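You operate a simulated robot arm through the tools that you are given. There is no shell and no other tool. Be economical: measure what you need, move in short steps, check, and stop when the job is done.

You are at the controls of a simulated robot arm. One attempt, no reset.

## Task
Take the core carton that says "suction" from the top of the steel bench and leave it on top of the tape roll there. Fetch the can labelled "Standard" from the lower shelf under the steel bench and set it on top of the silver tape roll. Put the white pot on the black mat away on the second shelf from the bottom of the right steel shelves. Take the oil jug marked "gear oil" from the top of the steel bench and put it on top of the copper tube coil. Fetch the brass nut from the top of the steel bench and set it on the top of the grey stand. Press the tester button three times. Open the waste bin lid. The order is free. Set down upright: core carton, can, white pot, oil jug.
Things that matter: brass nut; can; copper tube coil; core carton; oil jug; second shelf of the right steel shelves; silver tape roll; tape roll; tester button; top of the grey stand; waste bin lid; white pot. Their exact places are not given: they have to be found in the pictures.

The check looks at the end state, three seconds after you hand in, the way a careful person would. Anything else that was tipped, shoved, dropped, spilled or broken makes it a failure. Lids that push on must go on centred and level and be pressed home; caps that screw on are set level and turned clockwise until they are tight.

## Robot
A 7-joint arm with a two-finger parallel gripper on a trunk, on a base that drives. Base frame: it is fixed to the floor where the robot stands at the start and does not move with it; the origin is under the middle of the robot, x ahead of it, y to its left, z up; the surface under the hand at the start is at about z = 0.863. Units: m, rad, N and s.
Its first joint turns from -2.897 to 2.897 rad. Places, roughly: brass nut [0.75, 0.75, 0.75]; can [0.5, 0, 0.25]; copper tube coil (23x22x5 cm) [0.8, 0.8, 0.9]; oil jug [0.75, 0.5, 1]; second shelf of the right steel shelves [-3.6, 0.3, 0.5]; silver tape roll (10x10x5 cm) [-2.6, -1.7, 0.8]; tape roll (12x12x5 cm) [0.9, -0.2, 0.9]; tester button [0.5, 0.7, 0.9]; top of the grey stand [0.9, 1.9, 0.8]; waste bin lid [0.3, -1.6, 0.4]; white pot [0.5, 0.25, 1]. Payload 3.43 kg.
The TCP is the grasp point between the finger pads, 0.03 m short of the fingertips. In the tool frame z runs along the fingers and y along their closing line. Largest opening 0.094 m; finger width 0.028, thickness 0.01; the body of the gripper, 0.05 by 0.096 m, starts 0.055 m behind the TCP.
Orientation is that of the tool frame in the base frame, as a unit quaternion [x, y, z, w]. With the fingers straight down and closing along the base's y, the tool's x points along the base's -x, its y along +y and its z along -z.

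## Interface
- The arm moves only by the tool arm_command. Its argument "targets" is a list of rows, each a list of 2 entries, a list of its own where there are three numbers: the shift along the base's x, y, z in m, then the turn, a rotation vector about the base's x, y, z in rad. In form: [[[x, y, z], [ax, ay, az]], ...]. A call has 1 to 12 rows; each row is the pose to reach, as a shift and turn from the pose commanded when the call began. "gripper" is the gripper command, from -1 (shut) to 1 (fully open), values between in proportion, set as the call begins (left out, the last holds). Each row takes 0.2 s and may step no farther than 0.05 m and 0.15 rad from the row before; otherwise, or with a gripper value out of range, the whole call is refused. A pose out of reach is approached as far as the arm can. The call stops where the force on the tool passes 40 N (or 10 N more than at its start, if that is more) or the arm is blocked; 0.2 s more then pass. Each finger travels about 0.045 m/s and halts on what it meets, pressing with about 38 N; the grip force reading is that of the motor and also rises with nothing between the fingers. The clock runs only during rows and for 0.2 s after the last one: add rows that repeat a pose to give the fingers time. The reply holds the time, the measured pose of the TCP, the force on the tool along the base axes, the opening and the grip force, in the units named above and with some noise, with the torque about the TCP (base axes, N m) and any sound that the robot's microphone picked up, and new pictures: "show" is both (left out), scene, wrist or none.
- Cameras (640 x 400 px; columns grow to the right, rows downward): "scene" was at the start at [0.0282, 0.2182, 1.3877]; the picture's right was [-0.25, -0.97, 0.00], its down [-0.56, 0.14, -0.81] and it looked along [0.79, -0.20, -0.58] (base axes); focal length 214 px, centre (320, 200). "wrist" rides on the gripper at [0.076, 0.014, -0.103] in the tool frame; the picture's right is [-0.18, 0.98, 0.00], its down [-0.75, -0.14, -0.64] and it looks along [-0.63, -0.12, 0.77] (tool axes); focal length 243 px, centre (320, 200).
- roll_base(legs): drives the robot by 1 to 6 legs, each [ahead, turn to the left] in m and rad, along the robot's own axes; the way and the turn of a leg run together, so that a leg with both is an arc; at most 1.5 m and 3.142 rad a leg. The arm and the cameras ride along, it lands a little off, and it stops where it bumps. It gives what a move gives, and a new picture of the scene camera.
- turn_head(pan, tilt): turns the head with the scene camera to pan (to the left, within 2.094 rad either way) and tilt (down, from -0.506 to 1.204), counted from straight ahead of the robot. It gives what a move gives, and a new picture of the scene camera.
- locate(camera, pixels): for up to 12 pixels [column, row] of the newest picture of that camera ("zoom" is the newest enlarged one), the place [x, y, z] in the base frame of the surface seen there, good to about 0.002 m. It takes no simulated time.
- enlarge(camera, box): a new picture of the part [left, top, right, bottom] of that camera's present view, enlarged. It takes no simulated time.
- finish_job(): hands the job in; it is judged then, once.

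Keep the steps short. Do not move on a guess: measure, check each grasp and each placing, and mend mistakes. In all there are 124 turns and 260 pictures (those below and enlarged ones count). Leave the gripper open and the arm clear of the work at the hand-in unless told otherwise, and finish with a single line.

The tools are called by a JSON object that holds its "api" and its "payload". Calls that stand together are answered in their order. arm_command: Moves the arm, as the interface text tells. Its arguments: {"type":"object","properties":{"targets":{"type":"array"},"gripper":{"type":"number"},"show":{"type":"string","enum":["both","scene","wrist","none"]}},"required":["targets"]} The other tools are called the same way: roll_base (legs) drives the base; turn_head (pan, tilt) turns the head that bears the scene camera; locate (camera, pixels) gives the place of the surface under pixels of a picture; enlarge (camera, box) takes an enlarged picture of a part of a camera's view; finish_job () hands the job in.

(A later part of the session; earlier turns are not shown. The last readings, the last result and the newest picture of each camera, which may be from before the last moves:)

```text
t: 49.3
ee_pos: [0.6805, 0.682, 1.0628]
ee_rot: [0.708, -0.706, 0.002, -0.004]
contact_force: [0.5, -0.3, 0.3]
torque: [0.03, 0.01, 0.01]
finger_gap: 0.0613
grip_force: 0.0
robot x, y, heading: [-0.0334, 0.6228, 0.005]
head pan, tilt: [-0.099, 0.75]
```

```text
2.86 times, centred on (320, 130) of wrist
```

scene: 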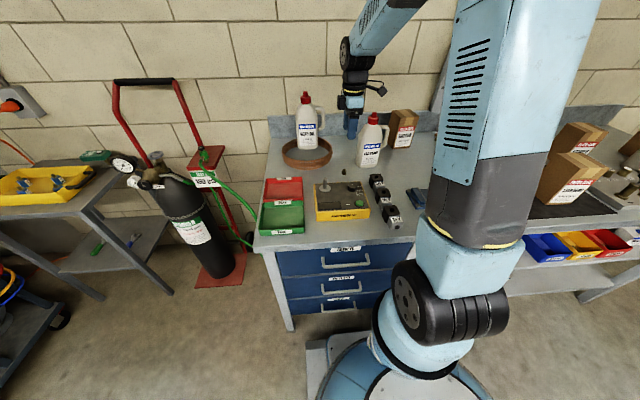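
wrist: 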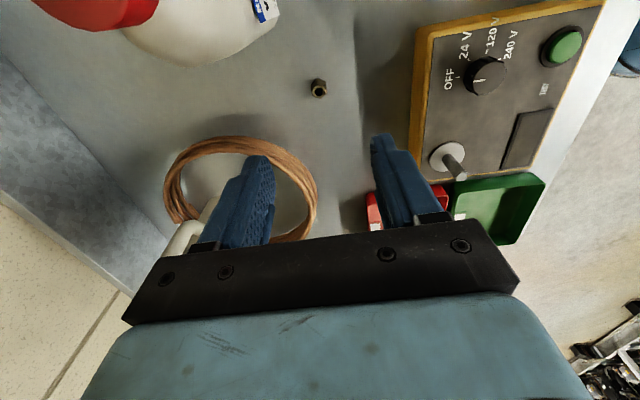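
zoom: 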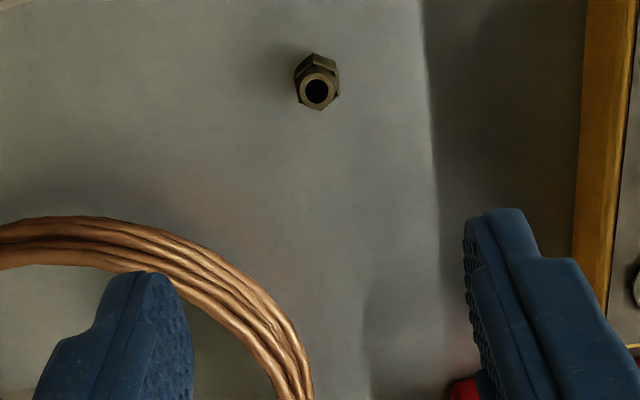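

{"api": "locate", "payload": {"camera": "zoom", "pixels": [[305, 92], [330, 92], [317, 80], [317, 103], [318, 60], [301, 70], [336, 68], [580, 200], [240, 200]]}}

```text
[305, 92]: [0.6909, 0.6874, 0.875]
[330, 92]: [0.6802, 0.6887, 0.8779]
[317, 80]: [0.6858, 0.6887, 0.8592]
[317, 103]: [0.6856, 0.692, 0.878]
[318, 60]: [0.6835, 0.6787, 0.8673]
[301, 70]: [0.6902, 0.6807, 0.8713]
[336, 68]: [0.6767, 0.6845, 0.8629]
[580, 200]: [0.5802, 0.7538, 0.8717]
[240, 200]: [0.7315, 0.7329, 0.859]
```

Nut centre ≈ (0.685, 0.686), top 0.878. Descend so the tips are just above the bench and close.

{"api": "arm_command", "payload": {"targets": [[[0.004, 0.004, -0.045], [0, 0, 0]], [[0.004, 0.004, -0.09], [0, 0, 0]], [[0.004, 0.004, -0.13], [0, 0, 0]], [[0.004, 0.004, -0.155], [0, 0, 0]], [[0.004, 0.004, -0.167], [0, 0, 0]], [[0.004, 0.004, -0.167], [0, 0, 0]]], "gripper": 0.0, "show": "wrist"}}

{"api": "arm_command", "payload": {"targets": [[[0, 0, 0], [0, 0, 0]], [[0, 0, 0], [0, 0, 0]], [[0, 0, 0], [0, 0, 0]], [[0, 0, 0], [0, 0, 0]], [[0, 0, 0], [0, 0, 0]]], "gripper": -1, "show": "none"}}

{"api": "arm_command", "payload": {"targets": [[[0, 0, 0.03], [0, 0, 0]], [[0, 0, 0.08], [0, 0, 0]], [[0, 0, 0.13], [0, 0, 0]], [[0, 0, 0.18], [0, 0, 0]], [[0, 0, 0.23], [0, 0, 0]], [[0, 0, 0.28], [0, 0, 0]]]}}

```text
t: 50.7
ee_pos: [0.685, 0.6865, 0.8895]
ee_rot: [0.708, -0.706, 0.003, -0.004]
contact_force: [-0.9, -0.5, -0.4]
torque: [-0.05, 0.01, -0.02]
finger_gap: 0.0472
grip_force: 0.1
robot x, y, heading: [-0.0336, 0.6246, 0.005]
head pan, tilt: [-0.099, 0.75]
```

wrist: 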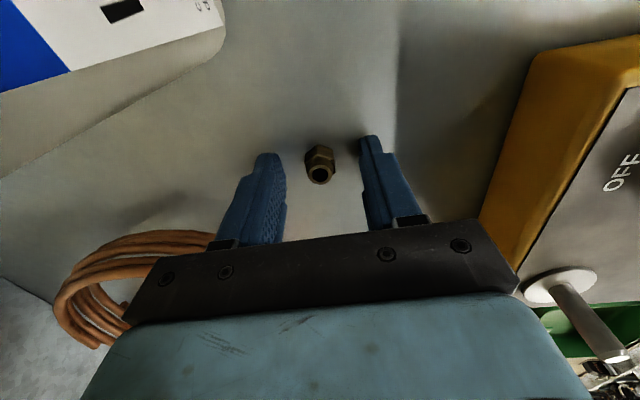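

```text
t: 51.9
ee_pos: [0.6856, 0.6879, 0.8907]
ee_rot: [0.708, -0.706, 0.003, -0.005]
contact_force: [0.0, 0.0, -0.8]
torque: [-0.03, -0.01, -0.01]
finger_gap: 0.0156
grip_force: 37.9
robot x, y, heading: [-0.0351, 0.625, 0.006]
head pan, tilt: [-0.099, 0.75]
```

```text
t: 53.3
ee_pos: [0.6882, 0.6886, 1.1725]
ee_rot: [0.708, -0.706, 0.002, -0.003]
contact_force: [0.0, -0.7, -0.5]
torque: [0.01, 0.0, 0.0]
finger_gap: 0.0154
grip_force: 37.9
robot x, y, heading: [-0.0287, 0.6241, 0.006]
head pan, tilt: [-0.099, 0.75]
```

scene: 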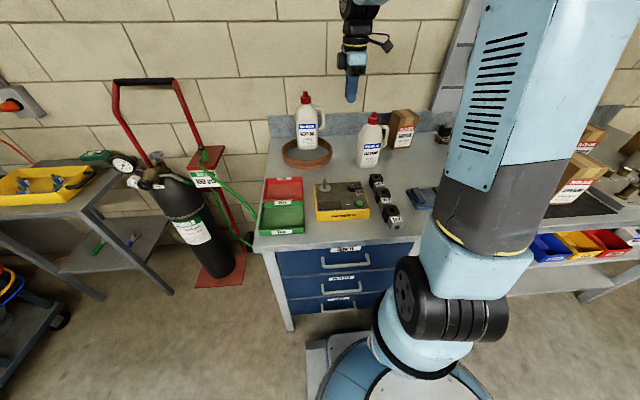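
wrist: 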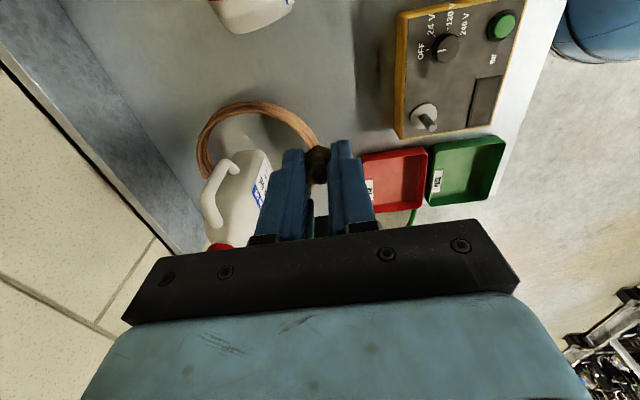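

Nut held (gap 15 mm). Look at the grey stand.

{"api": "turn_head", "payload": {"pan": 0.8, "tilt": 0.55}}

{"api": "enlarge", "payload": {"camera": "scene", "box": [200, 100, 440, 270]}}

```text
t: 54.5
ee_pos: [0.6876, 0.6893, 1.1711]
ee_rot: [0.708, -0.706, 0.003, -0.005]
contact_force: [-0.3, -0.2, -0.2]
torque: [0.01, 0.01, -0.01]
finger_gap: 0.0154
grip_force: 38.5
robot x, y, heading: [-0.0333, 0.626, 0.008]
head pan, tilt: [0.799, 0.55]
```

scene: 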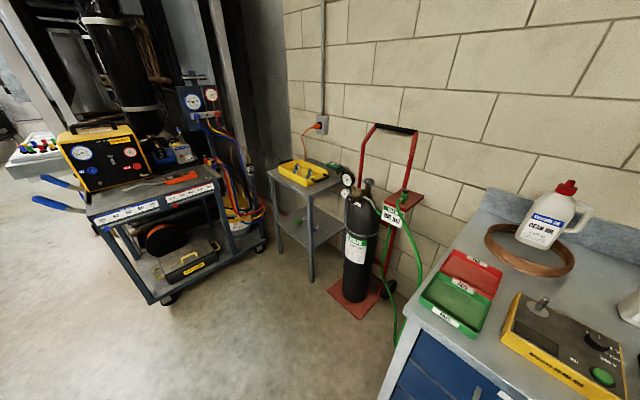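

```text
2.35 times, centred on (320, 185) of scene
```

zoom: 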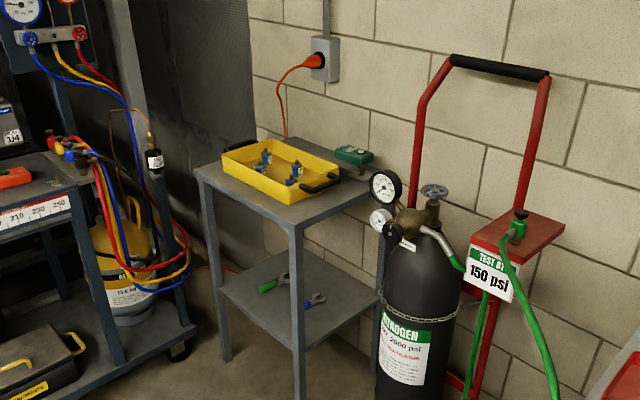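

{"api": "locate", "payload": {"camera": "zoom", "pixels": [[296, 225], [198, 170], [375, 182], [230, 180], [290, 210], [320, 200], [345, 188], [285, 203], [330, 180], [250, 192], [395, 185], [180, 265]]}}

```text
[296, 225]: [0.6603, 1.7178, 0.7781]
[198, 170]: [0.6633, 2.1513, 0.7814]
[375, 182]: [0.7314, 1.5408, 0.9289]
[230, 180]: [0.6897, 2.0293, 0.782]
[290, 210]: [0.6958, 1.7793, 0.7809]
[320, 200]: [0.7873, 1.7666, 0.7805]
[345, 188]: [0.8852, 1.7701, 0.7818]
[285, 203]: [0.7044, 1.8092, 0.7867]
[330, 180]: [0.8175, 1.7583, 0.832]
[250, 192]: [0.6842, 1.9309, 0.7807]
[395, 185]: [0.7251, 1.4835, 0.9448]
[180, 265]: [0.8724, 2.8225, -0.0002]
```

{"api": "locate", "payload": {"camera": "scene", "pixels": [[170, 298], [262, 245], [125, 225], [80, 200], [222, 187], [140, 190], [45, 203], [60, 180]]}}

```text
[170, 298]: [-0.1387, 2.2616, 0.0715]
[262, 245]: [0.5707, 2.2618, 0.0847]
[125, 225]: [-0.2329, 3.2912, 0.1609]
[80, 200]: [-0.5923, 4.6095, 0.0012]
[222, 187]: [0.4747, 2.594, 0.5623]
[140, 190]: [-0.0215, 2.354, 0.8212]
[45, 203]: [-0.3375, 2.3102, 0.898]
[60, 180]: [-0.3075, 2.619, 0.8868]
```

Cart begins at y≈2.25, stand corner (0.66, 1.72), top z 0.7815; free spot ≈ (0.692, 1.757). I drive to about (-0.1, 1.35) facing it.

{"api": "roll_base", "payload": {"legs": [[-0.22, 0], [0, 0.69], [0, 0.68], [0.75, 0], [0, -0.9]]}}

{"api": "turn_head", "payload": {"pan": 0.1, "tilt": 0.75}}

{"api": "enlarge", "payload": {"camera": "scene", "box": [200, 80, 440, 250]}}

```text
t: 59.8
ee_pos: [-0.0303, 1.3158, 1.1711]
ee_rot: [0.981, -0.196, 0.0, -0.004]
contact_force: [1.9, -0.4, -0.9]
torque: [0.01, 0.03, 0.01]
finger_gap: 0.0153
grip_force: 38.1
robot x, y, heading: [-0.1778, 0.5897, 1.212]
head pan, tilt: [0.799, 0.55]
stopped in leg 3: the robot was blocked; the commanded pose is now the measured one
```

scene: 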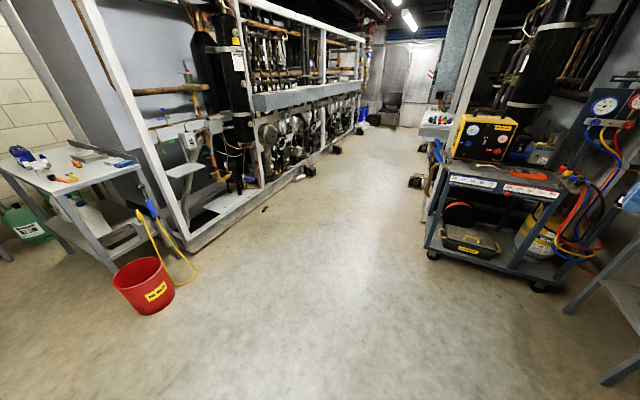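

```text
t: 60.9
ee_pos: [-0.0302, 1.316, 1.1697]
ee_rot: [0.981, -0.195, 0.0, -0.004]
contact_force: [0.2, -1.4, -0.3]
torque: [0.01, 0.02, -0.01]
finger_gap: 0.0154
grip_force: 37.9
robot x, y, heading: [-0.1759, 0.5922, 1.215]
head pan, tilt: [0.099, 0.75]
```

scene: 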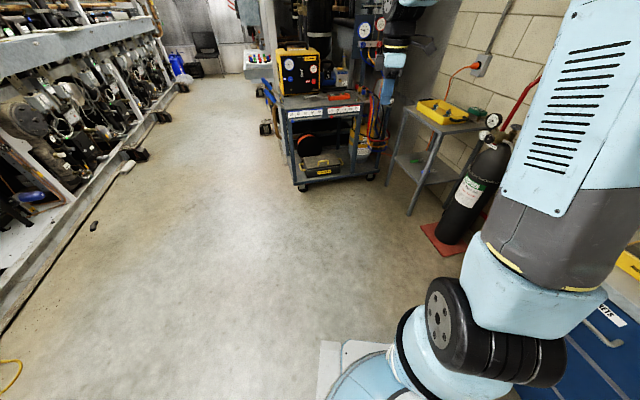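

```text
2.35 times, centred on (320, 165) of scene
```

zoom: 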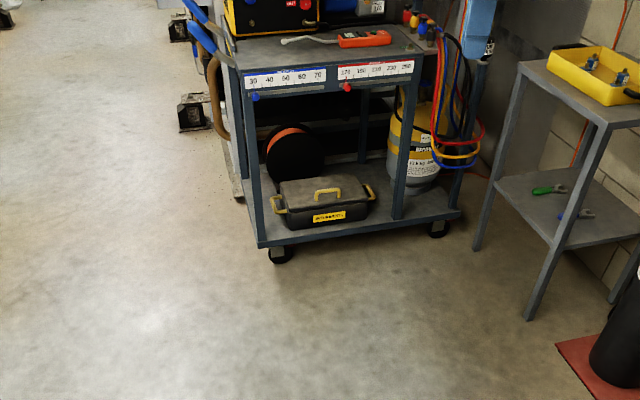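

The turn again stopped early; from heading 1.215 I arc forward clear of the bench corner, then turn right in a small step.

{"api": "roll_base", "payload": {"legs": [[0.75, 0.25], [0, -0.45], [0, -0.4]]}}

```text
t: 67.7
ee_pos: [0.5323, 1.798, 1.1716]
ee_rot: [0.874, -0.487, 0.001, -0.005]
contact_force: [0.1, 0.1, -0.1]
torque: [0.0, -0.01, 0.0]
finger_gap: 0.0155
grip_force: 38.5
robot x, y, heading: [-0.0386, 1.3458, 0.599]
head pan, tilt: [0.099, 0.75]
```

scene: 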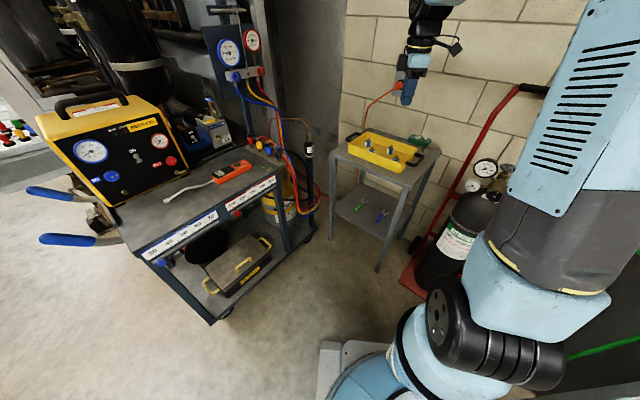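

Good position. Zoom onto the stand's free corner at (410,185) and measure.

{"api": "enlarge", "payload": {"camera": "scene", "box": [330, 115, 450, 205]}}

{"api": "locate", "payload": {"camera": "zoom", "pixels": [[395, 365], [395, 340], [395, 315], [440, 285], [470, 250], [372, 305], [430, 240], [340, 325], [500, 220], [445, 210]]}}

```text
4.44 times, centred on (390, 160) of scene
```

zoom: 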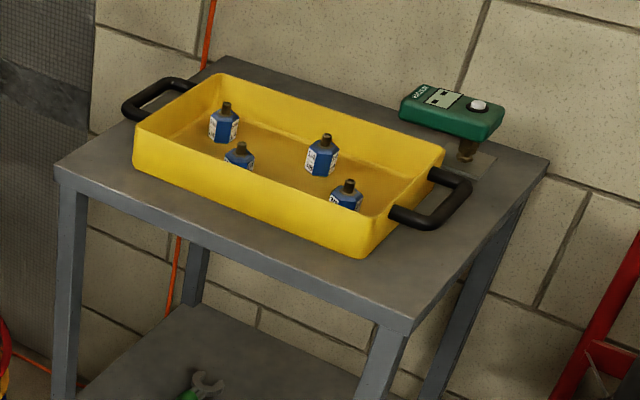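

```text
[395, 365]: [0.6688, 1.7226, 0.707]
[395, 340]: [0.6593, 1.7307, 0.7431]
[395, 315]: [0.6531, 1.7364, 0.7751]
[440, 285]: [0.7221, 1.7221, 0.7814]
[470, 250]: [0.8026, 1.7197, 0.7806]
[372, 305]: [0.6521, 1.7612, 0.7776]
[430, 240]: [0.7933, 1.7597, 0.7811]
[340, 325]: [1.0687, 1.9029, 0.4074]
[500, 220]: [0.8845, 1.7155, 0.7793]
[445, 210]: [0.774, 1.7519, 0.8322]
```

{"api": "arm_command", "payload": {"targets": [[[0.04, -0.011, 0], [0, 0, 0]], [[0.08, -0.023, 0], [0, 0, 0]], [[0.12, -0.035, -0.02], [0, 0, 0]], [[0.14, -0.04, -0.06], [0, 0, 0]], [[0.158, -0.046, -0.1], [0, 0, 0]], [[0.158, -0.046, -0.14], [0, 0, 0]], [[0.158, -0.046, -0.18], [0, 0, 0]], [[0.158, -0.046, -0.22], [0, 0, 0]], [[0.158, -0.046, -0.26], [0, 0, 0]], [[0.158, -0.046, -0.26], [0, 0, 0]]]}}

{"api": "enlarge", "payload": {"camera": "scene", "box": [330, 115, 450, 205]}}

```text
t: 69.9
ee_pos: [0.6918, 1.7524, 0.9133]
ee_rot: [0.873, -0.487, 0.002, -0.004]
contact_force: [0.0, 0.0, 0.5]
torque: [-0.01, -0.02, 0.02]
finger_gap: 0.0154
grip_force: 38.3
robot x, y, heading: [-0.0385, 1.3438, 0.604]
head pan, tilt: [0.099, 0.75]
```

scene: 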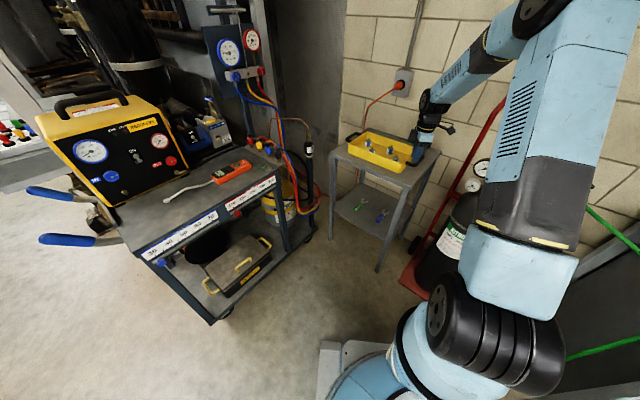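
wrist: 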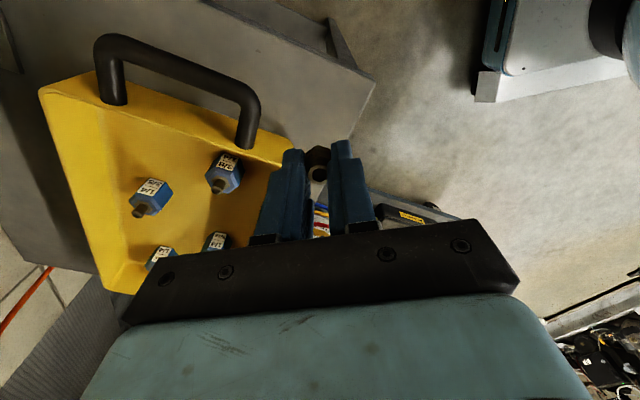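

```text
4.44 times, centred on (390, 160) of scene
```

zoom: 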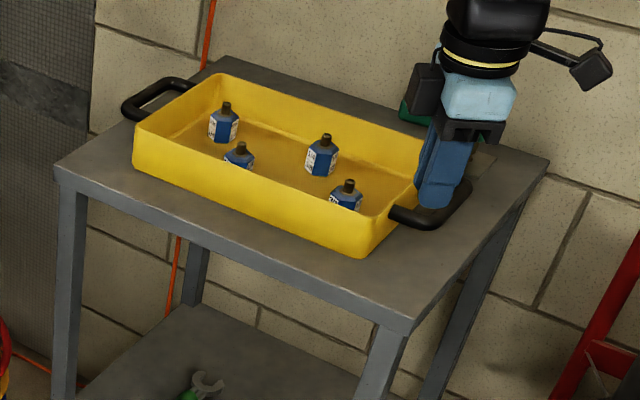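

{"api": "locate", "payload": {"camera": "zoom", "pixels": [[362, 256], [372, 215], [405, 208], [360, 262], [395, 262], [418, 228], [405, 325]]}}

{"api": "locate", "payload": {"camera": "wrist", "pixels": [[285, 155], [245, 140], [370, 85], [340, 110], [300, 140]]}}

```text
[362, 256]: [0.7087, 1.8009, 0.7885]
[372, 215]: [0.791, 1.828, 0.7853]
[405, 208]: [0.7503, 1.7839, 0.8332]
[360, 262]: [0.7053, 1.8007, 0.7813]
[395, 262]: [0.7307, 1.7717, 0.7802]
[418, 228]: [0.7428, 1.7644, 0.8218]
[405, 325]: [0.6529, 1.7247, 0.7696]
```

```text
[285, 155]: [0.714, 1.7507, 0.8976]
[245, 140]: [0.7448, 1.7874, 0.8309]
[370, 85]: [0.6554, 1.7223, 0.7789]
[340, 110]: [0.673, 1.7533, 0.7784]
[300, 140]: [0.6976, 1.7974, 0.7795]
```

Tray corner is (0.705, 1.80), stand edges x 0.652 / y 1.715. I lower at (0.686, 1.752) to just touch.

{"api": "arm_command", "payload": {"targets": [[[-0.006, 0, -0.03], [0, 0, 0]], [[-0.006, 0, -0.06], [0, 0, 0]], [[-0.006, 0, -0.085], [0, 0, 0]], [[-0.006, 0, -0.095], [0, 0, 0]], [[-0.006, 0, -0.1], [0, 0, 0]], [[-0.006, 0, -0.1], [0, 0, 0]]]}}

```text
t: 71.3
ee_pos: [0.686, 1.7528, 0.8124]
ee_rot: [0.873, -0.487, 0.001, -0.004]
contact_force: [0.5, 0.1, -0.4]
torque: [0.04, -0.01, -0.01]
finger_gap: 0.0158
grip_force: 37.7
robot x, y, heading: [-0.038, 1.3444, 0.594]
head pan, tilt: [0.099, 0.75]
```

scene: 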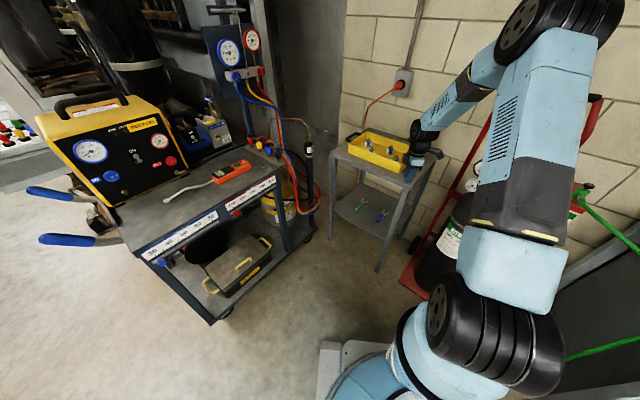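
wrist: 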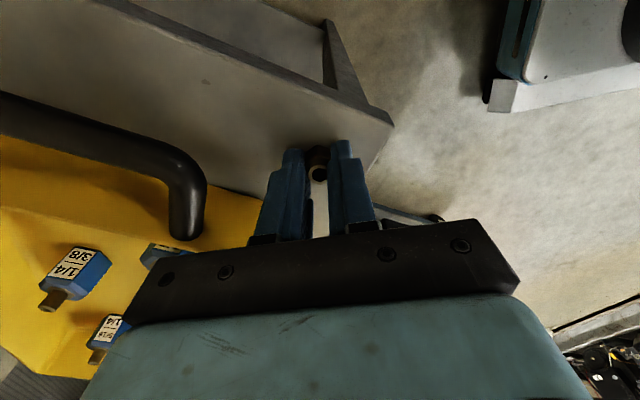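

Right at contact height. Lower 1.5 mm, open slightly, then rise.

{"api": "arm_command", "payload": {"targets": [[[0, 0, -0.0015], [0, 0, 0]], [[0, 0, -0.0015], [0, 0, 0]]], "show": "none"}}

{"api": "arm_command", "payload": {"targets": [[[0, 0, 0], [0, 0, 0]], [[0, 0, 0], [0, 0, 0]], [[0, 0, 0], [0, 0, 0]]], "gripper": -0.36, "show": "none"}}

{"api": "arm_command", "payload": {"targets": [[[0, 0, 0.03], [0, 0, 0]], [[0, 0, 0.08], [0, 0, 0]], [[0, 0, 0.13], [0, 0, 0]], [[0, 0, 0.18], [0, 0, 0]], [[0, 0, 0.23], [0, 0, 0]], [[0, 0, 0.28], [0, 0, 0]], [[0, 0, 0.33], [0, 0, 0]], [[-0.04, 0, 0.36], [0, 0, 0]], [[-0.08, 0, 0.38], [0, 0, 0]], [[-0.12, 0, 0.4], [0, 0, 0]]]}}

{"api": "enlarge", "payload": {"camera": "scene", "box": [330, 115, 450, 205]}}

```text
t: 71.9
ee_pos: [0.6851, 1.7521, 0.8105]
ee_rot: [0.873, -0.487, 0.002, -0.004]
contact_force: [-0.5, -0.2, -0.3]
torque: [-0.01, 0.01, 0.01]
finger_gap: 0.0156
grip_force: 38.0
robot x, y, heading: [-0.0391, 1.3436, 0.596]
head pan, tilt: [0.099, 0.75]
```

```text
t: 72.7
ee_pos: [0.6856, 1.7521, 0.8111]
ee_rot: [0.873, -0.487, 0.001, -0.003]
contact_force: [-0.1, 0.6, 0.4]
torque: [0.0, 0.01, -0.04]
finger_gap: 0.0304
grip_force: 0.0
robot x, y, heading: [-0.0401, 1.3429, 0.601]
head pan, tilt: [0.099, 0.75]
```

```text
t: 74.9
ee_pos: [0.5634, 1.7493, 1.207]
ee_rot: [0.873, -0.487, 0.001, -0.004]
contact_force: [0.7, 0.0, -0.2]
torque: [-0.01, 0.02, 0.02]
finger_gap: 0.0303
grip_force: 0.0
robot x, y, heading: [-0.0384, 1.3459, 0.598]
head pan, tilt: [0.099, 0.75]
```

scene: 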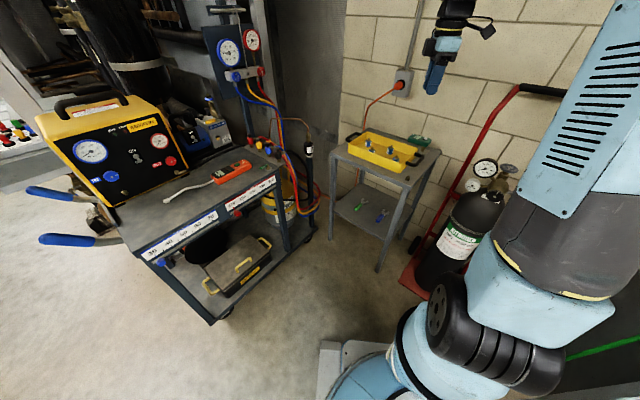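
wrist: 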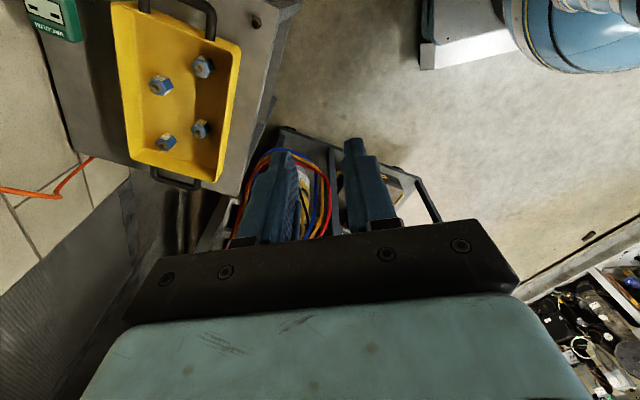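

```text
4.44 times, centred on (390, 160) of scene
```

zoom: 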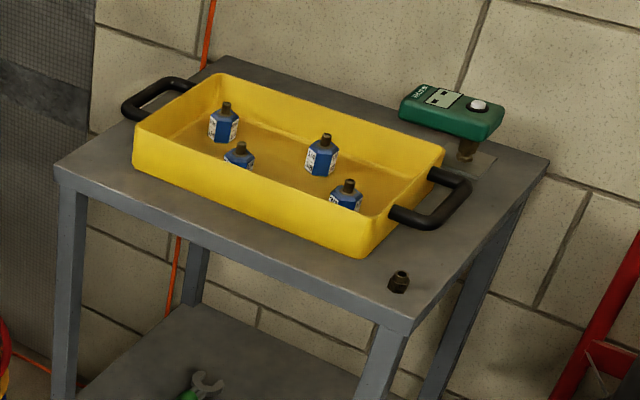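

Nut stands on the stand's corner. Now back away to the bench's middle: turn left to heading 1.35, reverse 1.25, turn back to face the bench.

{"api": "roll_base", "payload": {"legs": [[0, 0.75], [-1.25, 0], [0, -0.68], [0, -0.67]]}}

```text
t: 87.2
ee_pos: [0.4084, 0.1878, 1.2073]
ee_rot: [0.71, -0.704, 0.002, -0.003]
contact_force: [0.1, 0.8, -0.4]
torque: [0.0, -0.01, -0.03]
finger_gap: 0.0301
grip_force: 0.1
robot x, y, heading: [-0.3216, 0.2384, 0.013]
head pan, tilt: [0.099, 0.75]
stopped in leg 4: the robot was blocked; the commanded pose is now the measured one
```

scene: 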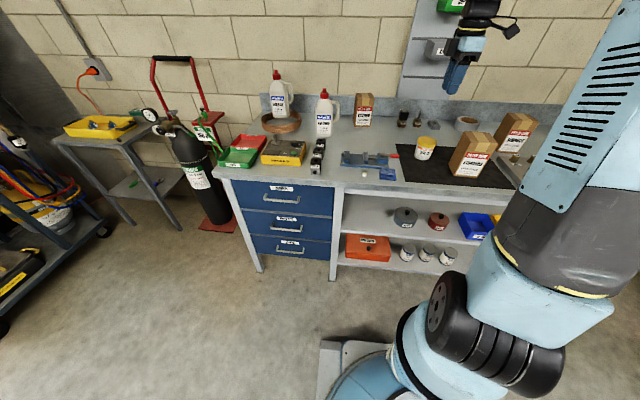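

At (-0.32, 0.24). S-curve forward to about (0.04, 0.09).

{"api": "roll_base", "payload": {"legs": [[0.2, -0.8], [0.19, 0.8]]}}

{"api": "turn_head", "payload": {"pan": 0.0, "tilt": 0.6}}

```text
t: 92.3
ee_pos: [0.7624, 0.0462, 1.2067]
ee_rot: [0.71, -0.704, 0.002, -0.004]
contact_force: [0.2, -0.1, -0.3]
torque: [0.0, 0.04, 0.0]
finger_gap: 0.0303
grip_force: 0.1
robot x, y, heading: [0.0285, 0.0812, 0.041]
head pan, tilt: [0.099, 0.75]
stopped in leg 2: the robot was blocked; the commanded pose is now the measured one
```

scene: 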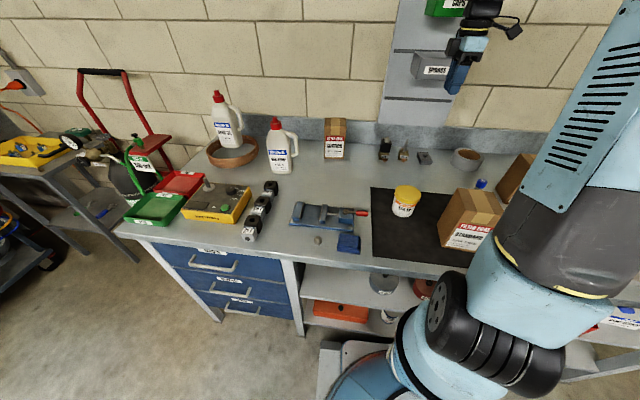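

```text
t: 93.0
ee_pos: [0.762, 0.0456, 1.2071]
ee_rot: [0.71, -0.704, 0.001, -0.003]
contact_force: [0.1, 0.1, -0.8]
torque: [0.03, -0.01, 0.0]
finger_gap: 0.0301
grip_force: 0.0
robot x, y, heading: [0.0305, 0.0785, 0.039]
head pan, tilt: [0.0, 0.6]
```

scene: 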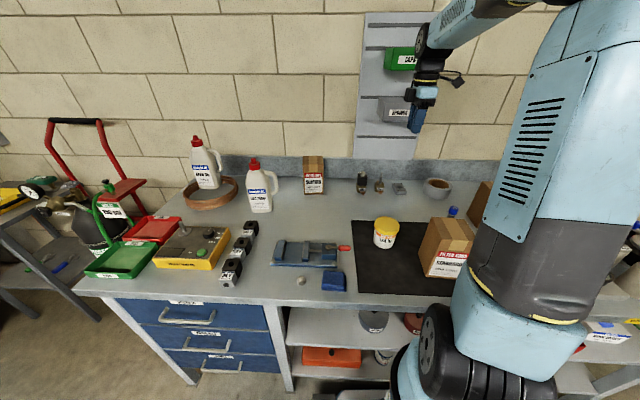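

Good spot (0.03, 0.08). Measure the suction carton (314,175) and the tape roll (437,188).

{"api": "enlarge", "payload": {"camera": "scene", "box": [280, 140, 360, 210]}}

{"api": "locate", "payload": {"camera": "zoom", "pixels": [[180, 200], [350, 205], [215, 90], [325, 92], [265, 105], [185, 150], [350, 150], [265, 200], [190, 290], [345, 295], [265, 140]]}}

{"api": "enlarge", "payload": {"camera": "scene", "box": [400, 160, 470, 220]}}

{"api": "locate", "payload": {"camera": "zoom", "pixels": [[235, 190], [455, 190], [340, 150], [340, 235], [260, 165], [420, 165], [260, 220], [420, 220], [340, 195]]}}

```text
5.71 times, centred on (320, 175) of scene
```

zoom: 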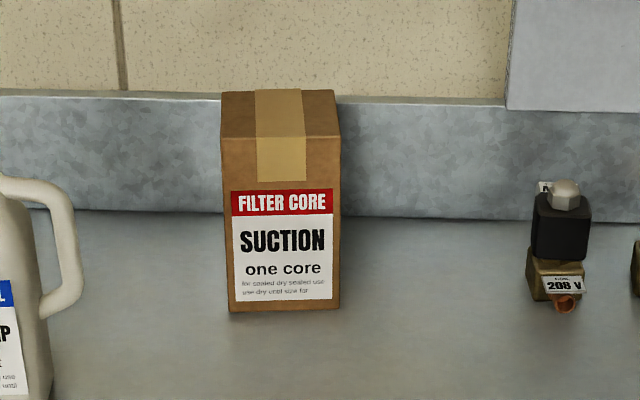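

```text
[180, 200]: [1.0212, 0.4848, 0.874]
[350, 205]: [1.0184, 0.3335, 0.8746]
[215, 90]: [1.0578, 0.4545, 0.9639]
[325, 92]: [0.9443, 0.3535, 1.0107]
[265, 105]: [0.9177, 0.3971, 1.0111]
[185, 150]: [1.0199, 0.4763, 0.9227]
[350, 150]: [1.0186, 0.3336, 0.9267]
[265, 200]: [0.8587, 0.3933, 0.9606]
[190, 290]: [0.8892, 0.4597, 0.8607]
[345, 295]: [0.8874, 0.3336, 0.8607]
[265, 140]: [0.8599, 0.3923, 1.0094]
```

```text
6.67 times, centred on (435, 190) of scene
```

zoom: 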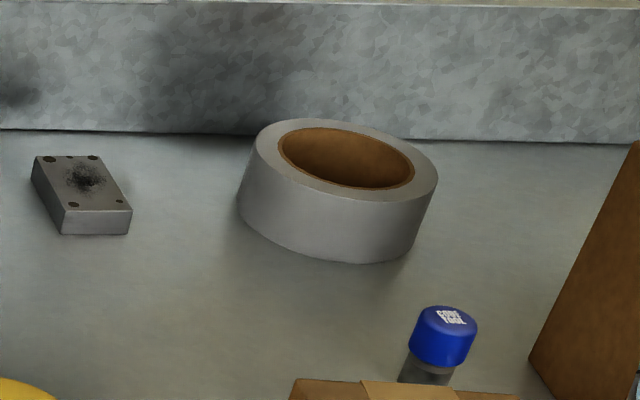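

```text
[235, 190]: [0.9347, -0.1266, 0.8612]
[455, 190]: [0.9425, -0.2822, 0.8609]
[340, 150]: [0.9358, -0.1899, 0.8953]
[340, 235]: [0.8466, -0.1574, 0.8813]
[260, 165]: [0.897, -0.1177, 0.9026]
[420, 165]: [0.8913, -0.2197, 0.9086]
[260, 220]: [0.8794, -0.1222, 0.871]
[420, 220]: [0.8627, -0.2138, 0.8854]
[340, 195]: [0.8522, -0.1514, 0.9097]
```

Carton ≈ x 0.857–0.945, y 0.345–0.43, top 1.01. I move over it, turning the fingers back to close along y.

{"api": "arm_command", "payload": {"targets": [[[0.012, 0.03, 0], [0, 0, -0.1436]], [[0.024, 0.06, 0], [0, 0, -0.2873]], [[0.036, 0.09, 0], [0, 0, -0.431]], [[0.048, 0.12, 0], [0, 0, -0.5745]], [[0.06, 0.15, 0], [0, 0, -0.718]], [[0.072, 0.18, 0], [0, 0, -0.862]], [[0.084, 0.21, 0], [0, 0, -1.0055]], [[0.096, 0.24, 0], [0, 0, -1.149]], [[0.108, 0.27, 0], [0, 0, -1.2927]], [[0.12, 0.305, 0], [0, 0, -1.436]], [[0.138, 0.34, 0], [0, 0, -1.58]], [[0.138, 0.34, 0], [0, 0, -1.58]]], "gripper": 1}}

```text
t: 95.6
ee_pos: [0.9036, 0.3842, 1.2071]
ee_rot: [0.003, 1.0, -0.004, 0.001]
contact_force: [0.6, 0.4, 0.5]
torque: [0.02, 0.01, -0.01]
finger_gap: 0.0939
grip_force: 0.0
robot x, y, heading: [0.0307, 0.0864, 0.044]
head pan, tilt: [0.0, 0.6]
```

scene: 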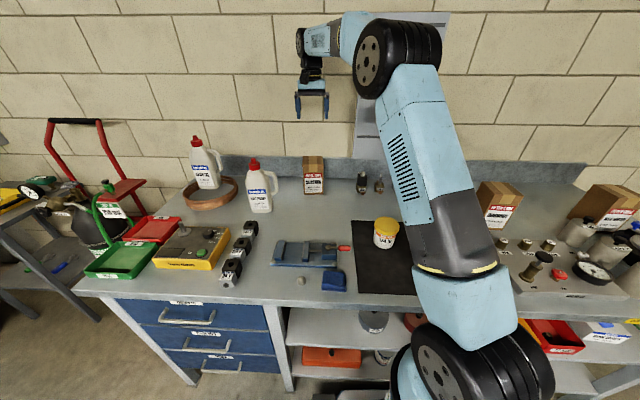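
wrist: 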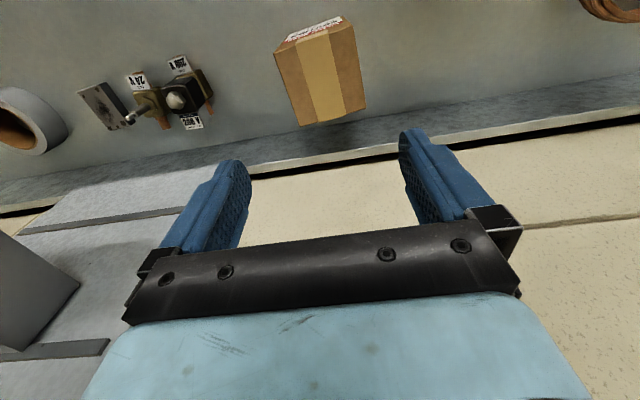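

{"api": "locate", "payload": {"camera": "wrist", "pixels": [[280, 54], [352, 30], [301, 121], [363, 105], [318, 70], [316, 44]]}}

```text
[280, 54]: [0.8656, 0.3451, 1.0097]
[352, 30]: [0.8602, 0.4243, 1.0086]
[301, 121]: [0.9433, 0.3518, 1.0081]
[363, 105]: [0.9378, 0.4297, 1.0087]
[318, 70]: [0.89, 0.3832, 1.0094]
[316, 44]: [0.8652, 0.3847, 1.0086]
```

Carton centre (0.9015, 0.3875), yaw ≈0.075. Align and descend to z 0.975, then grip.

{"api": "arm_command", "payload": {"targets": [[[-0.002, 0.003, -0.04], [0, 0, 0.075]], [[-0.002, 0.003, -0.09], [0, 0, 0.075]], [[-0.002, 0.003, -0.135], [0, 0, 0.075]], [[-0.002, 0.003, -0.135], [0, 0, 0.075]]], "show": "wrist"}}

```text
t: 96.6
ee_pos: [0.9017, 0.3909, 1.074]
ee_rot: [-0.036, 0.999, -0.003, 0.001]
contact_force: [-0.1, 0.5, 0.4]
torque: [-0.02, -0.03, 0.01]
finger_gap: 0.094
grip_force: 0.2
robot x, y, heading: [0.0268, 0.0823, 0.043]
head pan, tilt: [0.0, 0.6]
```

wrist: 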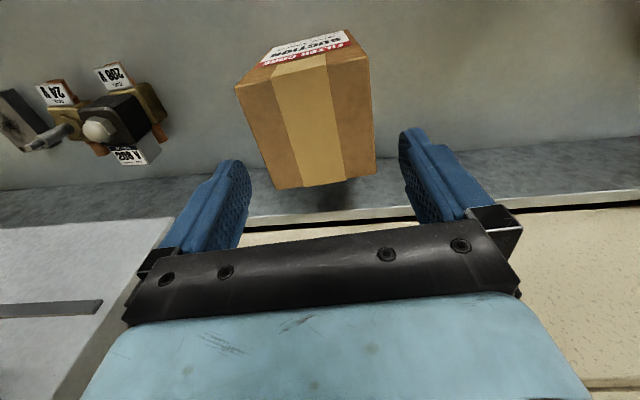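

{"api": "locate", "payload": {"camera": "wrist", "pixels": [[240, 90], [366, 62], [278, 184], [373, 172], [240, 170], [413, 150]]}}

```text
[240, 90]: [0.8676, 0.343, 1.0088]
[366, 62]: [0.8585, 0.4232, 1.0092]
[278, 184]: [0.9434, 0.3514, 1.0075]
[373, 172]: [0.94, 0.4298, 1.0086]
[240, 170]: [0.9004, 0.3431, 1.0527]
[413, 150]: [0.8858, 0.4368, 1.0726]
```

Shift 3 mm in -y, descend and close.

{"api": "arm_command", "payload": {"targets": [[[0, -0.003, -0.02], [0, 0, 0]], [[0, -0.003, -0.05], [0, 0, 0]], [[0, -0.003, -0.08], [0, 0, 0]], [[0, -0.003, -0.098], [0, 0, 0]], [[0, -0.003, -0.098], [0, 0, 0]]], "show": "none"}}

{"api": "arm_command", "payload": {"targets": [[[0, 0, 0], [0, 0, 0]], [[0, 0, 0], [0, 0, 0]], [[0, 0, 0], [0, 0, 0]]], "gripper": -1, "show": "none"}}

{"api": "arm_command", "payload": {"targets": [[[0, 0, 0.03], [0, 0, 0]], [[0, 0, 0.08], [0, 0, 0]], [[0, 0, 0.12], [0, 0, 0]], [[0, 0, 0.15], [0, 0, 0]], [[0, 0, 0.15], [0, 0, 0]]]}}

```text
t: 97.8
ee_pos: [0.8991, 0.3861, 0.9754]
ee_rot: [-0.035, 0.999, -0.002, 0.001]
contact_force: [0.8, 0.1, -0.7]
torque: [0.0, -0.02, -0.02]
finger_gap: 0.0937
grip_force: 0.0
robot x, y, heading: [0.0311, 0.0824, 0.042]
head pan, tilt: [0.0, 0.6]
```

```text
t: 98.6
ee_pos: [0.898, 0.386, 0.9748]
ee_rot: [-0.035, 0.999, -0.003, 0.001]
contact_force: [-1.2, 0.3, -0.1]
torque: [0.23, -0.02, 0.07]
finger_gap: 0.0926
grip_force: 38.6
robot x, y, heading: [0.0272, 0.0815, 0.04]
head pan, tilt: [0.0, 0.6]
```

```text
t: 99.8
ee_pos: [0.8977, 0.3874, 1.1222]
ee_rot: [-0.037, 0.999, -0.004, 0.002]
contact_force: [0.1, -0.4, -5.5]
torque: [0.02, 0.02, 0.02]
finger_gap: 0.0923
grip_force: 37.6
robot x, y, heading: [0.0261, 0.0822, 0.041]
head pan, tilt: [0.0, 0.6]
```

scene: 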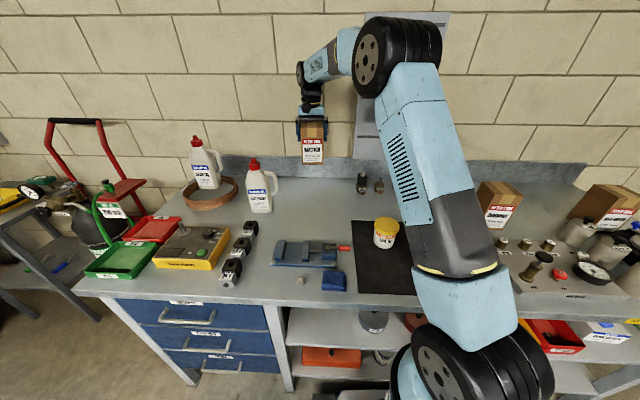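
wrist: 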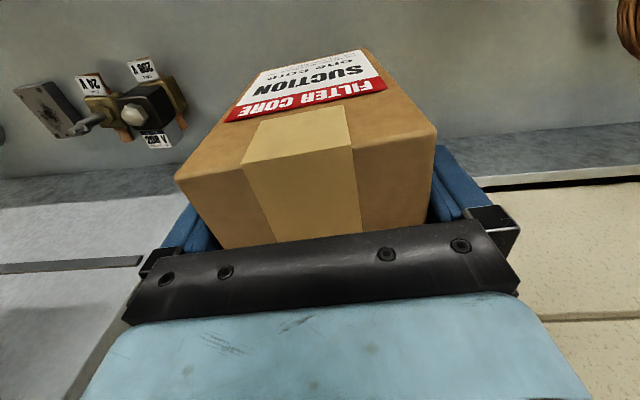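

Carton held, bottom ~1.008. Move partway toward the roll to see it in the wrist view.

{"api": "arm_command", "payload": {"targets": [[[0, -0.045, 0.02], [0, 0, 0]], [[0, -0.09, 0.02], [0, 0, 0]], [[0, -0.135, 0.02], [0, 0, 0]], [[0, -0.18, 0.02], [0, 0, 0]], [[0, -0.225, 0.02], [0, 0, 0]], [[0, -0.27, 0.02], [0, 0, 0]], [[0, -0.31, 0.02], [0, 0, 0]], [[0, -0.35, 0.02], [0, 0, -0.0]], [[0, -0.35, 0.02], [0, 0, 0]]]}}

```text
t: 101.0
ee_pos: [0.8949, 0.1867, 1.1475]
ee_rot: [-0.04, 0.999, 0.0, 0.001]
contact_force: [-3.5, 6.9, -5.9]
torque: [-0.48, -0.17, -0.26]
finger_gap: 0.0923
grip_force: 38.1
robot x, y, heading: [0.0251, 0.083, 0.043]
head pan, tilt: [0.0, 0.6]
stopped in row 5: the force on the tool passed its limit at 55 N (the readings are from after the stop); the commanded pose is now the measured one
```

scene: 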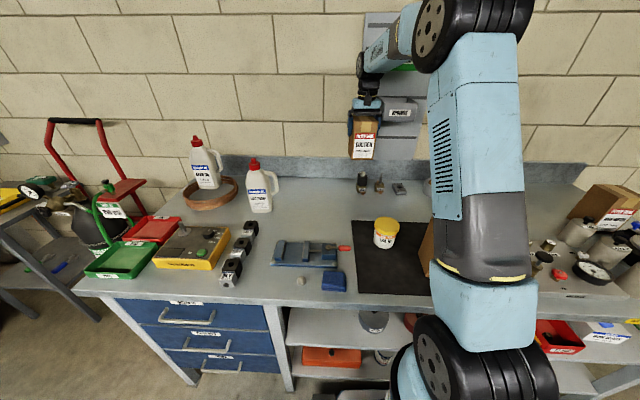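
wrist: 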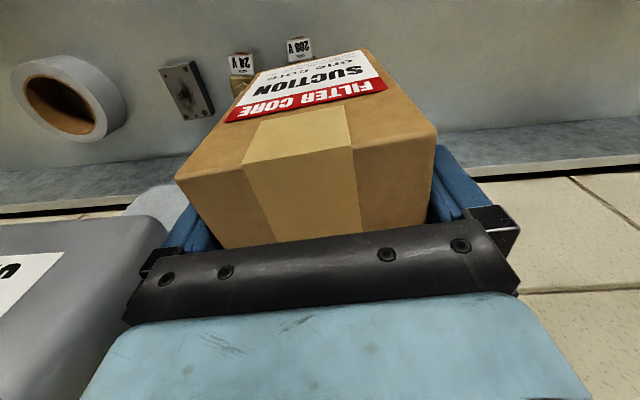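

The hand touched the grey wall bin at left (150,230 in the wrist view). Back off and measure bin and roll.

{"api": "arm_command", "payload": {"targets": [[[-0.01, 0.03, 0], [0, 0, 0]], [[-0.03, 0.04, 0], [0, 0, 0]], [[-0.05, 0.04, 0], [0, 0, 0]], [[-0.05, 0.04, 0], [0, 0, 0]]]}}

{"api": "locate", "payload": {"camera": "wrist", "pixels": [[120, 240], [80, 240], [40, 100], [110, 100], [70, 55], [70, 130], [20, 75], [100, 75], [180, 80]]}}

{"api": "enlarge", "payload": {"camera": "scene", "box": [340, 80, 440, 170]}}

{"api": "locate", "payload": {"camera": "zoom", "pixels": [[380, 80], [500, 85], [430, 130], [500, 130], [380, 120], [460, 170]]}}

```text
t: 102.0
ee_pos: [0.8448, 0.2265, 1.146]
ee_rot: [-0.04, 0.999, 0.001, 0.002]
contact_force: [-0.3, 0.4, -4.9]
torque: [0.01, 0.01, -0.03]
finger_gap: 0.0925
grip_force: 37.9
robot x, y, heading: [0.0277, 0.0847, 0.04]
head pan, tilt: [0.0, 0.6]
```

scene: 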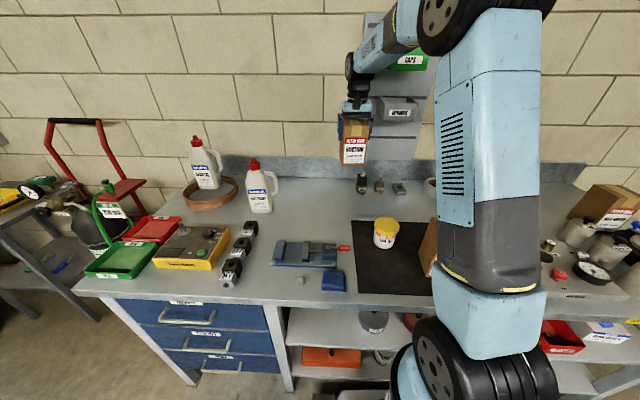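
wrist: 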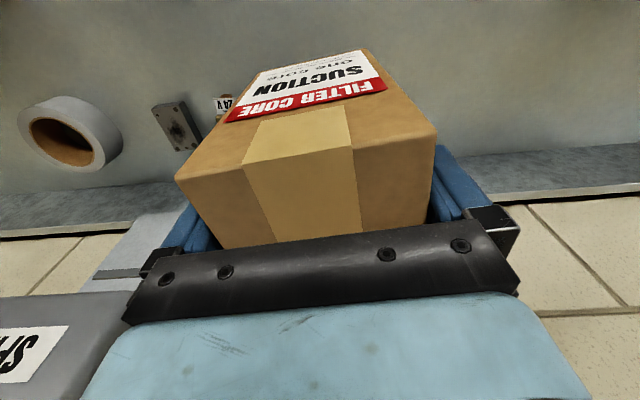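

```text
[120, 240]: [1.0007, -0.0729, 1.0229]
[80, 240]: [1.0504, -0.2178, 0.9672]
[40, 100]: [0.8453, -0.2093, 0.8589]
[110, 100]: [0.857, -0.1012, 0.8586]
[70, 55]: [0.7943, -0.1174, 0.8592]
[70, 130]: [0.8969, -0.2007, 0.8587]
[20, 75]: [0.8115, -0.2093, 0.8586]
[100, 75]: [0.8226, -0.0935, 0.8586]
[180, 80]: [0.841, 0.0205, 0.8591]
```

```text
4.44 times, centred on (390, 125) of scene
```

zoom: 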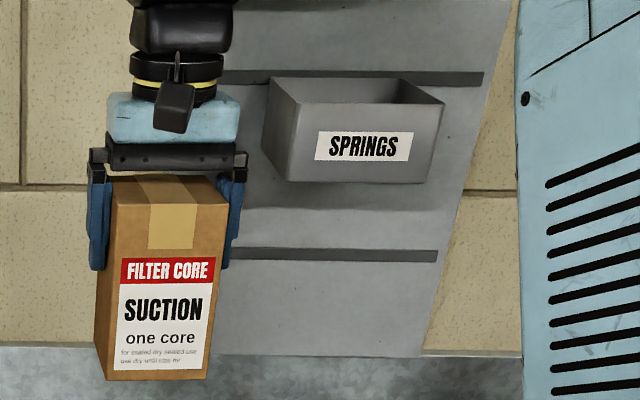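

```text
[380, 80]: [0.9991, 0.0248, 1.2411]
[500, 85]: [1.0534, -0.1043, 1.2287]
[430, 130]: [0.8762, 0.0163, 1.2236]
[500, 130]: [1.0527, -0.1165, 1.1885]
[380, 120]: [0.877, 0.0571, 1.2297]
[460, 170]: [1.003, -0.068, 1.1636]
```

The SPRINGS bin front is at x 0.876, y 0–0.14, z 1.17–1.25. I pass it at x≈0.785 and then look at the roll.

{"api": "arm_command", "payload": {"targets": [[[-0.03, 0, 0.03], [0, 0, 0]], [[-0.06, -0.02, 0.035], [0, 0, 0]], [[-0.06, -0.065, 0.035], [0, 0, 0]], [[-0.06, -0.11, 0.035], [0, 0, 0]], [[-0.06, -0.155, 0.035], [0, 0, 0]], [[-0.06, -0.2, 0.035], [0, 0, 0]], [[-0.06, -0.2, 0.035], [0, 0, 0]]]}}

```text
t: 103.6
ee_pos: [0.7848, 0.0267, 1.1819]
ee_rot: [-0.04, 0.999, 0.001, 0.001]
contact_force: [0.9, 0.2, -6.1]
torque: [-0.04, 0.03, 0.0]
finger_gap: 0.0925
grip_force: 37.5
robot x, y, heading: [0.0261, 0.0811, 0.037]
head pan, tilt: [0.0, 0.6]
```

scene: 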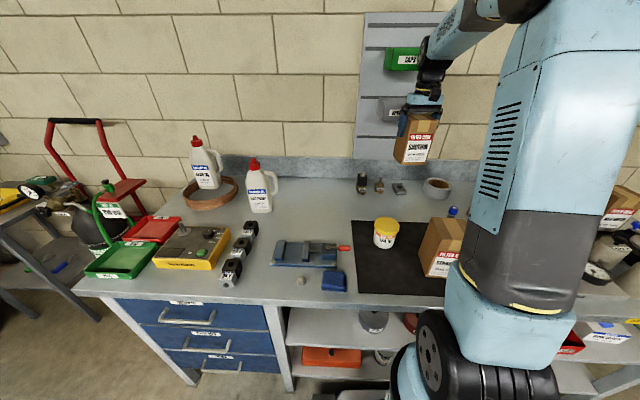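
wrist: 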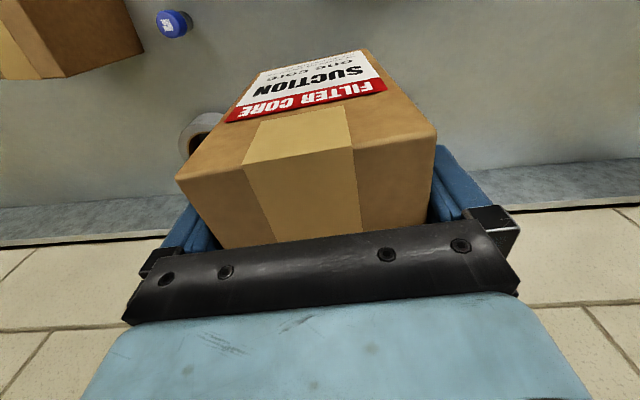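

The roll is visible in the scene at (437,187); measure its top ring carefully.

{"api": "enlarge", "payload": {"camera": "scene", "box": [415, 168, 463, 208]}}

{"api": "locate", "payload": {"camera": "zoom", "pixels": [[300, 118], [440, 160], [140, 140], [250, 220], [420, 215], [160, 190], [480, 200], [350, 235], [200, 120], [320, 235]]}}

```text
10.00 times, centred on (439, 188) of scene
```

zoom: 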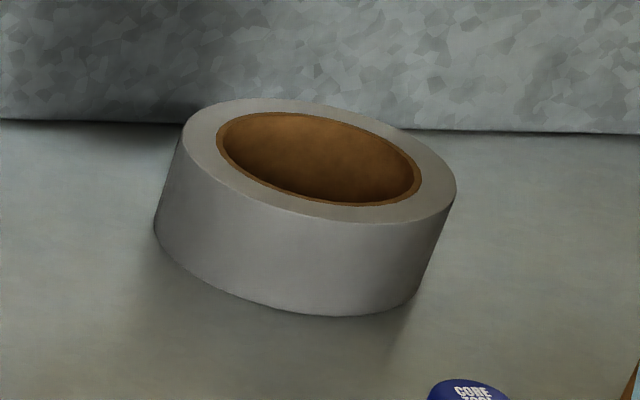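

```text
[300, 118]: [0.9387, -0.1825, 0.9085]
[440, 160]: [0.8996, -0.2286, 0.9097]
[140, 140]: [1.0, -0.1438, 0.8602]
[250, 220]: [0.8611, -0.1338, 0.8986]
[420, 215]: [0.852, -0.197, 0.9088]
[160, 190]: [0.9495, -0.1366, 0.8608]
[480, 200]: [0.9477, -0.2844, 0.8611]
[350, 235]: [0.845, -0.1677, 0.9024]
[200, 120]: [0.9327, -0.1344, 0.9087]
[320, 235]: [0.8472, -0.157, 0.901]
```

{"api": "locate", "payload": {"camera": "zoom", "pixels": [[188, 150], [452, 180], [270, 102], [360, 110], [230, 185], [300, 213], [370, 220], [435, 205], [210, 115], [430, 145]]}}

```text
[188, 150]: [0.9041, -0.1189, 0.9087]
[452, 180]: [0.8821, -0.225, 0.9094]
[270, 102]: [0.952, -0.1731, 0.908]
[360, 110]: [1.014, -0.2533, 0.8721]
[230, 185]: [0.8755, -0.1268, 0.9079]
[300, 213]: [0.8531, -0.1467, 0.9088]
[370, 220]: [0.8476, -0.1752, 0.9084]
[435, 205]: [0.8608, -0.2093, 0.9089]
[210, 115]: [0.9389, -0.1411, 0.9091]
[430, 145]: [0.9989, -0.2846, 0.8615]
```

Roll centre ≈ (0.904, -0.174), top 0.909. Carry the carton over it.

{"api": "arm_command", "payload": {"targets": [[[0, -0.045, 0], [0, 0, 0]], [[0, -0.09, 0], [0, 0, 0]], [[0, -0.135, 0], [0, 0, 0]], [[0, -0.18, 0], [0, 0, 0]], [[0.02, -0.201, 0], [0, 0, 0]], [[0.06, -0.201, 0], [0, 0, 0]], [[0.1, -0.201, -0.02], [0, 0, 0]], [[0.117, -0.201, -0.06], [0, 0, 0]], [[0.117, -0.201, -0.1], [0, 0, 0]], [[0.117, -0.201, -0.13], [0, 0, 0]], [[0.117, -0.201, -0.13], [0, 0, 0]]]}}

{"api": "enlarge", "payload": {"camera": "scene", "box": [390, 100, 490, 220]}}

```text
t: 106.0
ee_pos: [0.902, -0.1741, 1.0544]
ee_rot: [-0.041, 0.999, 0.0, 0.001]
contact_force: [-0.4, -0.2, -5.6]
torque: [-0.02, 0.02, -0.02]
finger_gap: 0.0921
grip_force: 38.2
robot x, y, heading: [0.0251, 0.0761, 0.043]
head pan, tilt: [0.0, 0.6]
```

scene: 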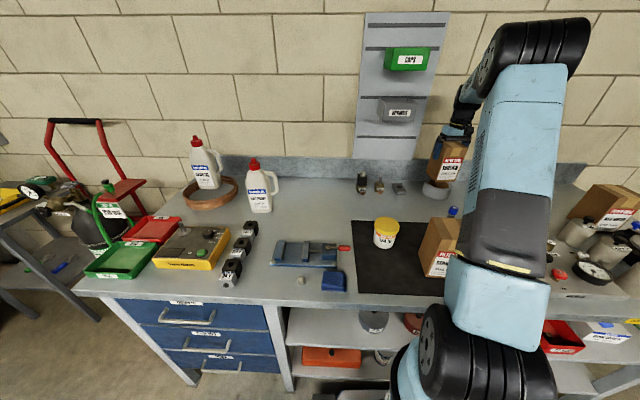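
wrist: 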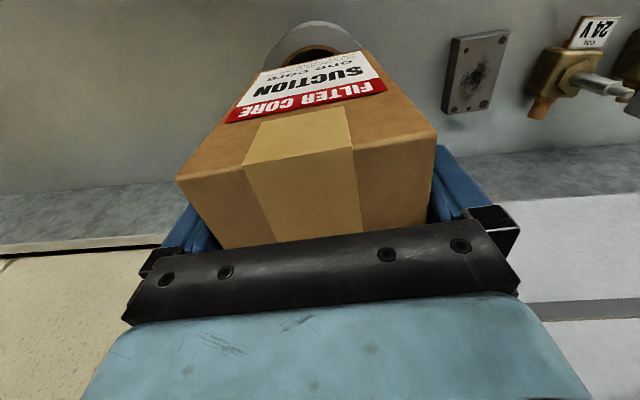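

```text
3.33 times, centred on (440, 160) of scene
```

zoom: 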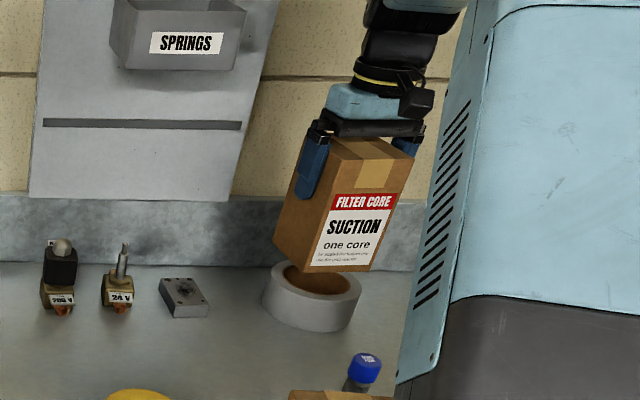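

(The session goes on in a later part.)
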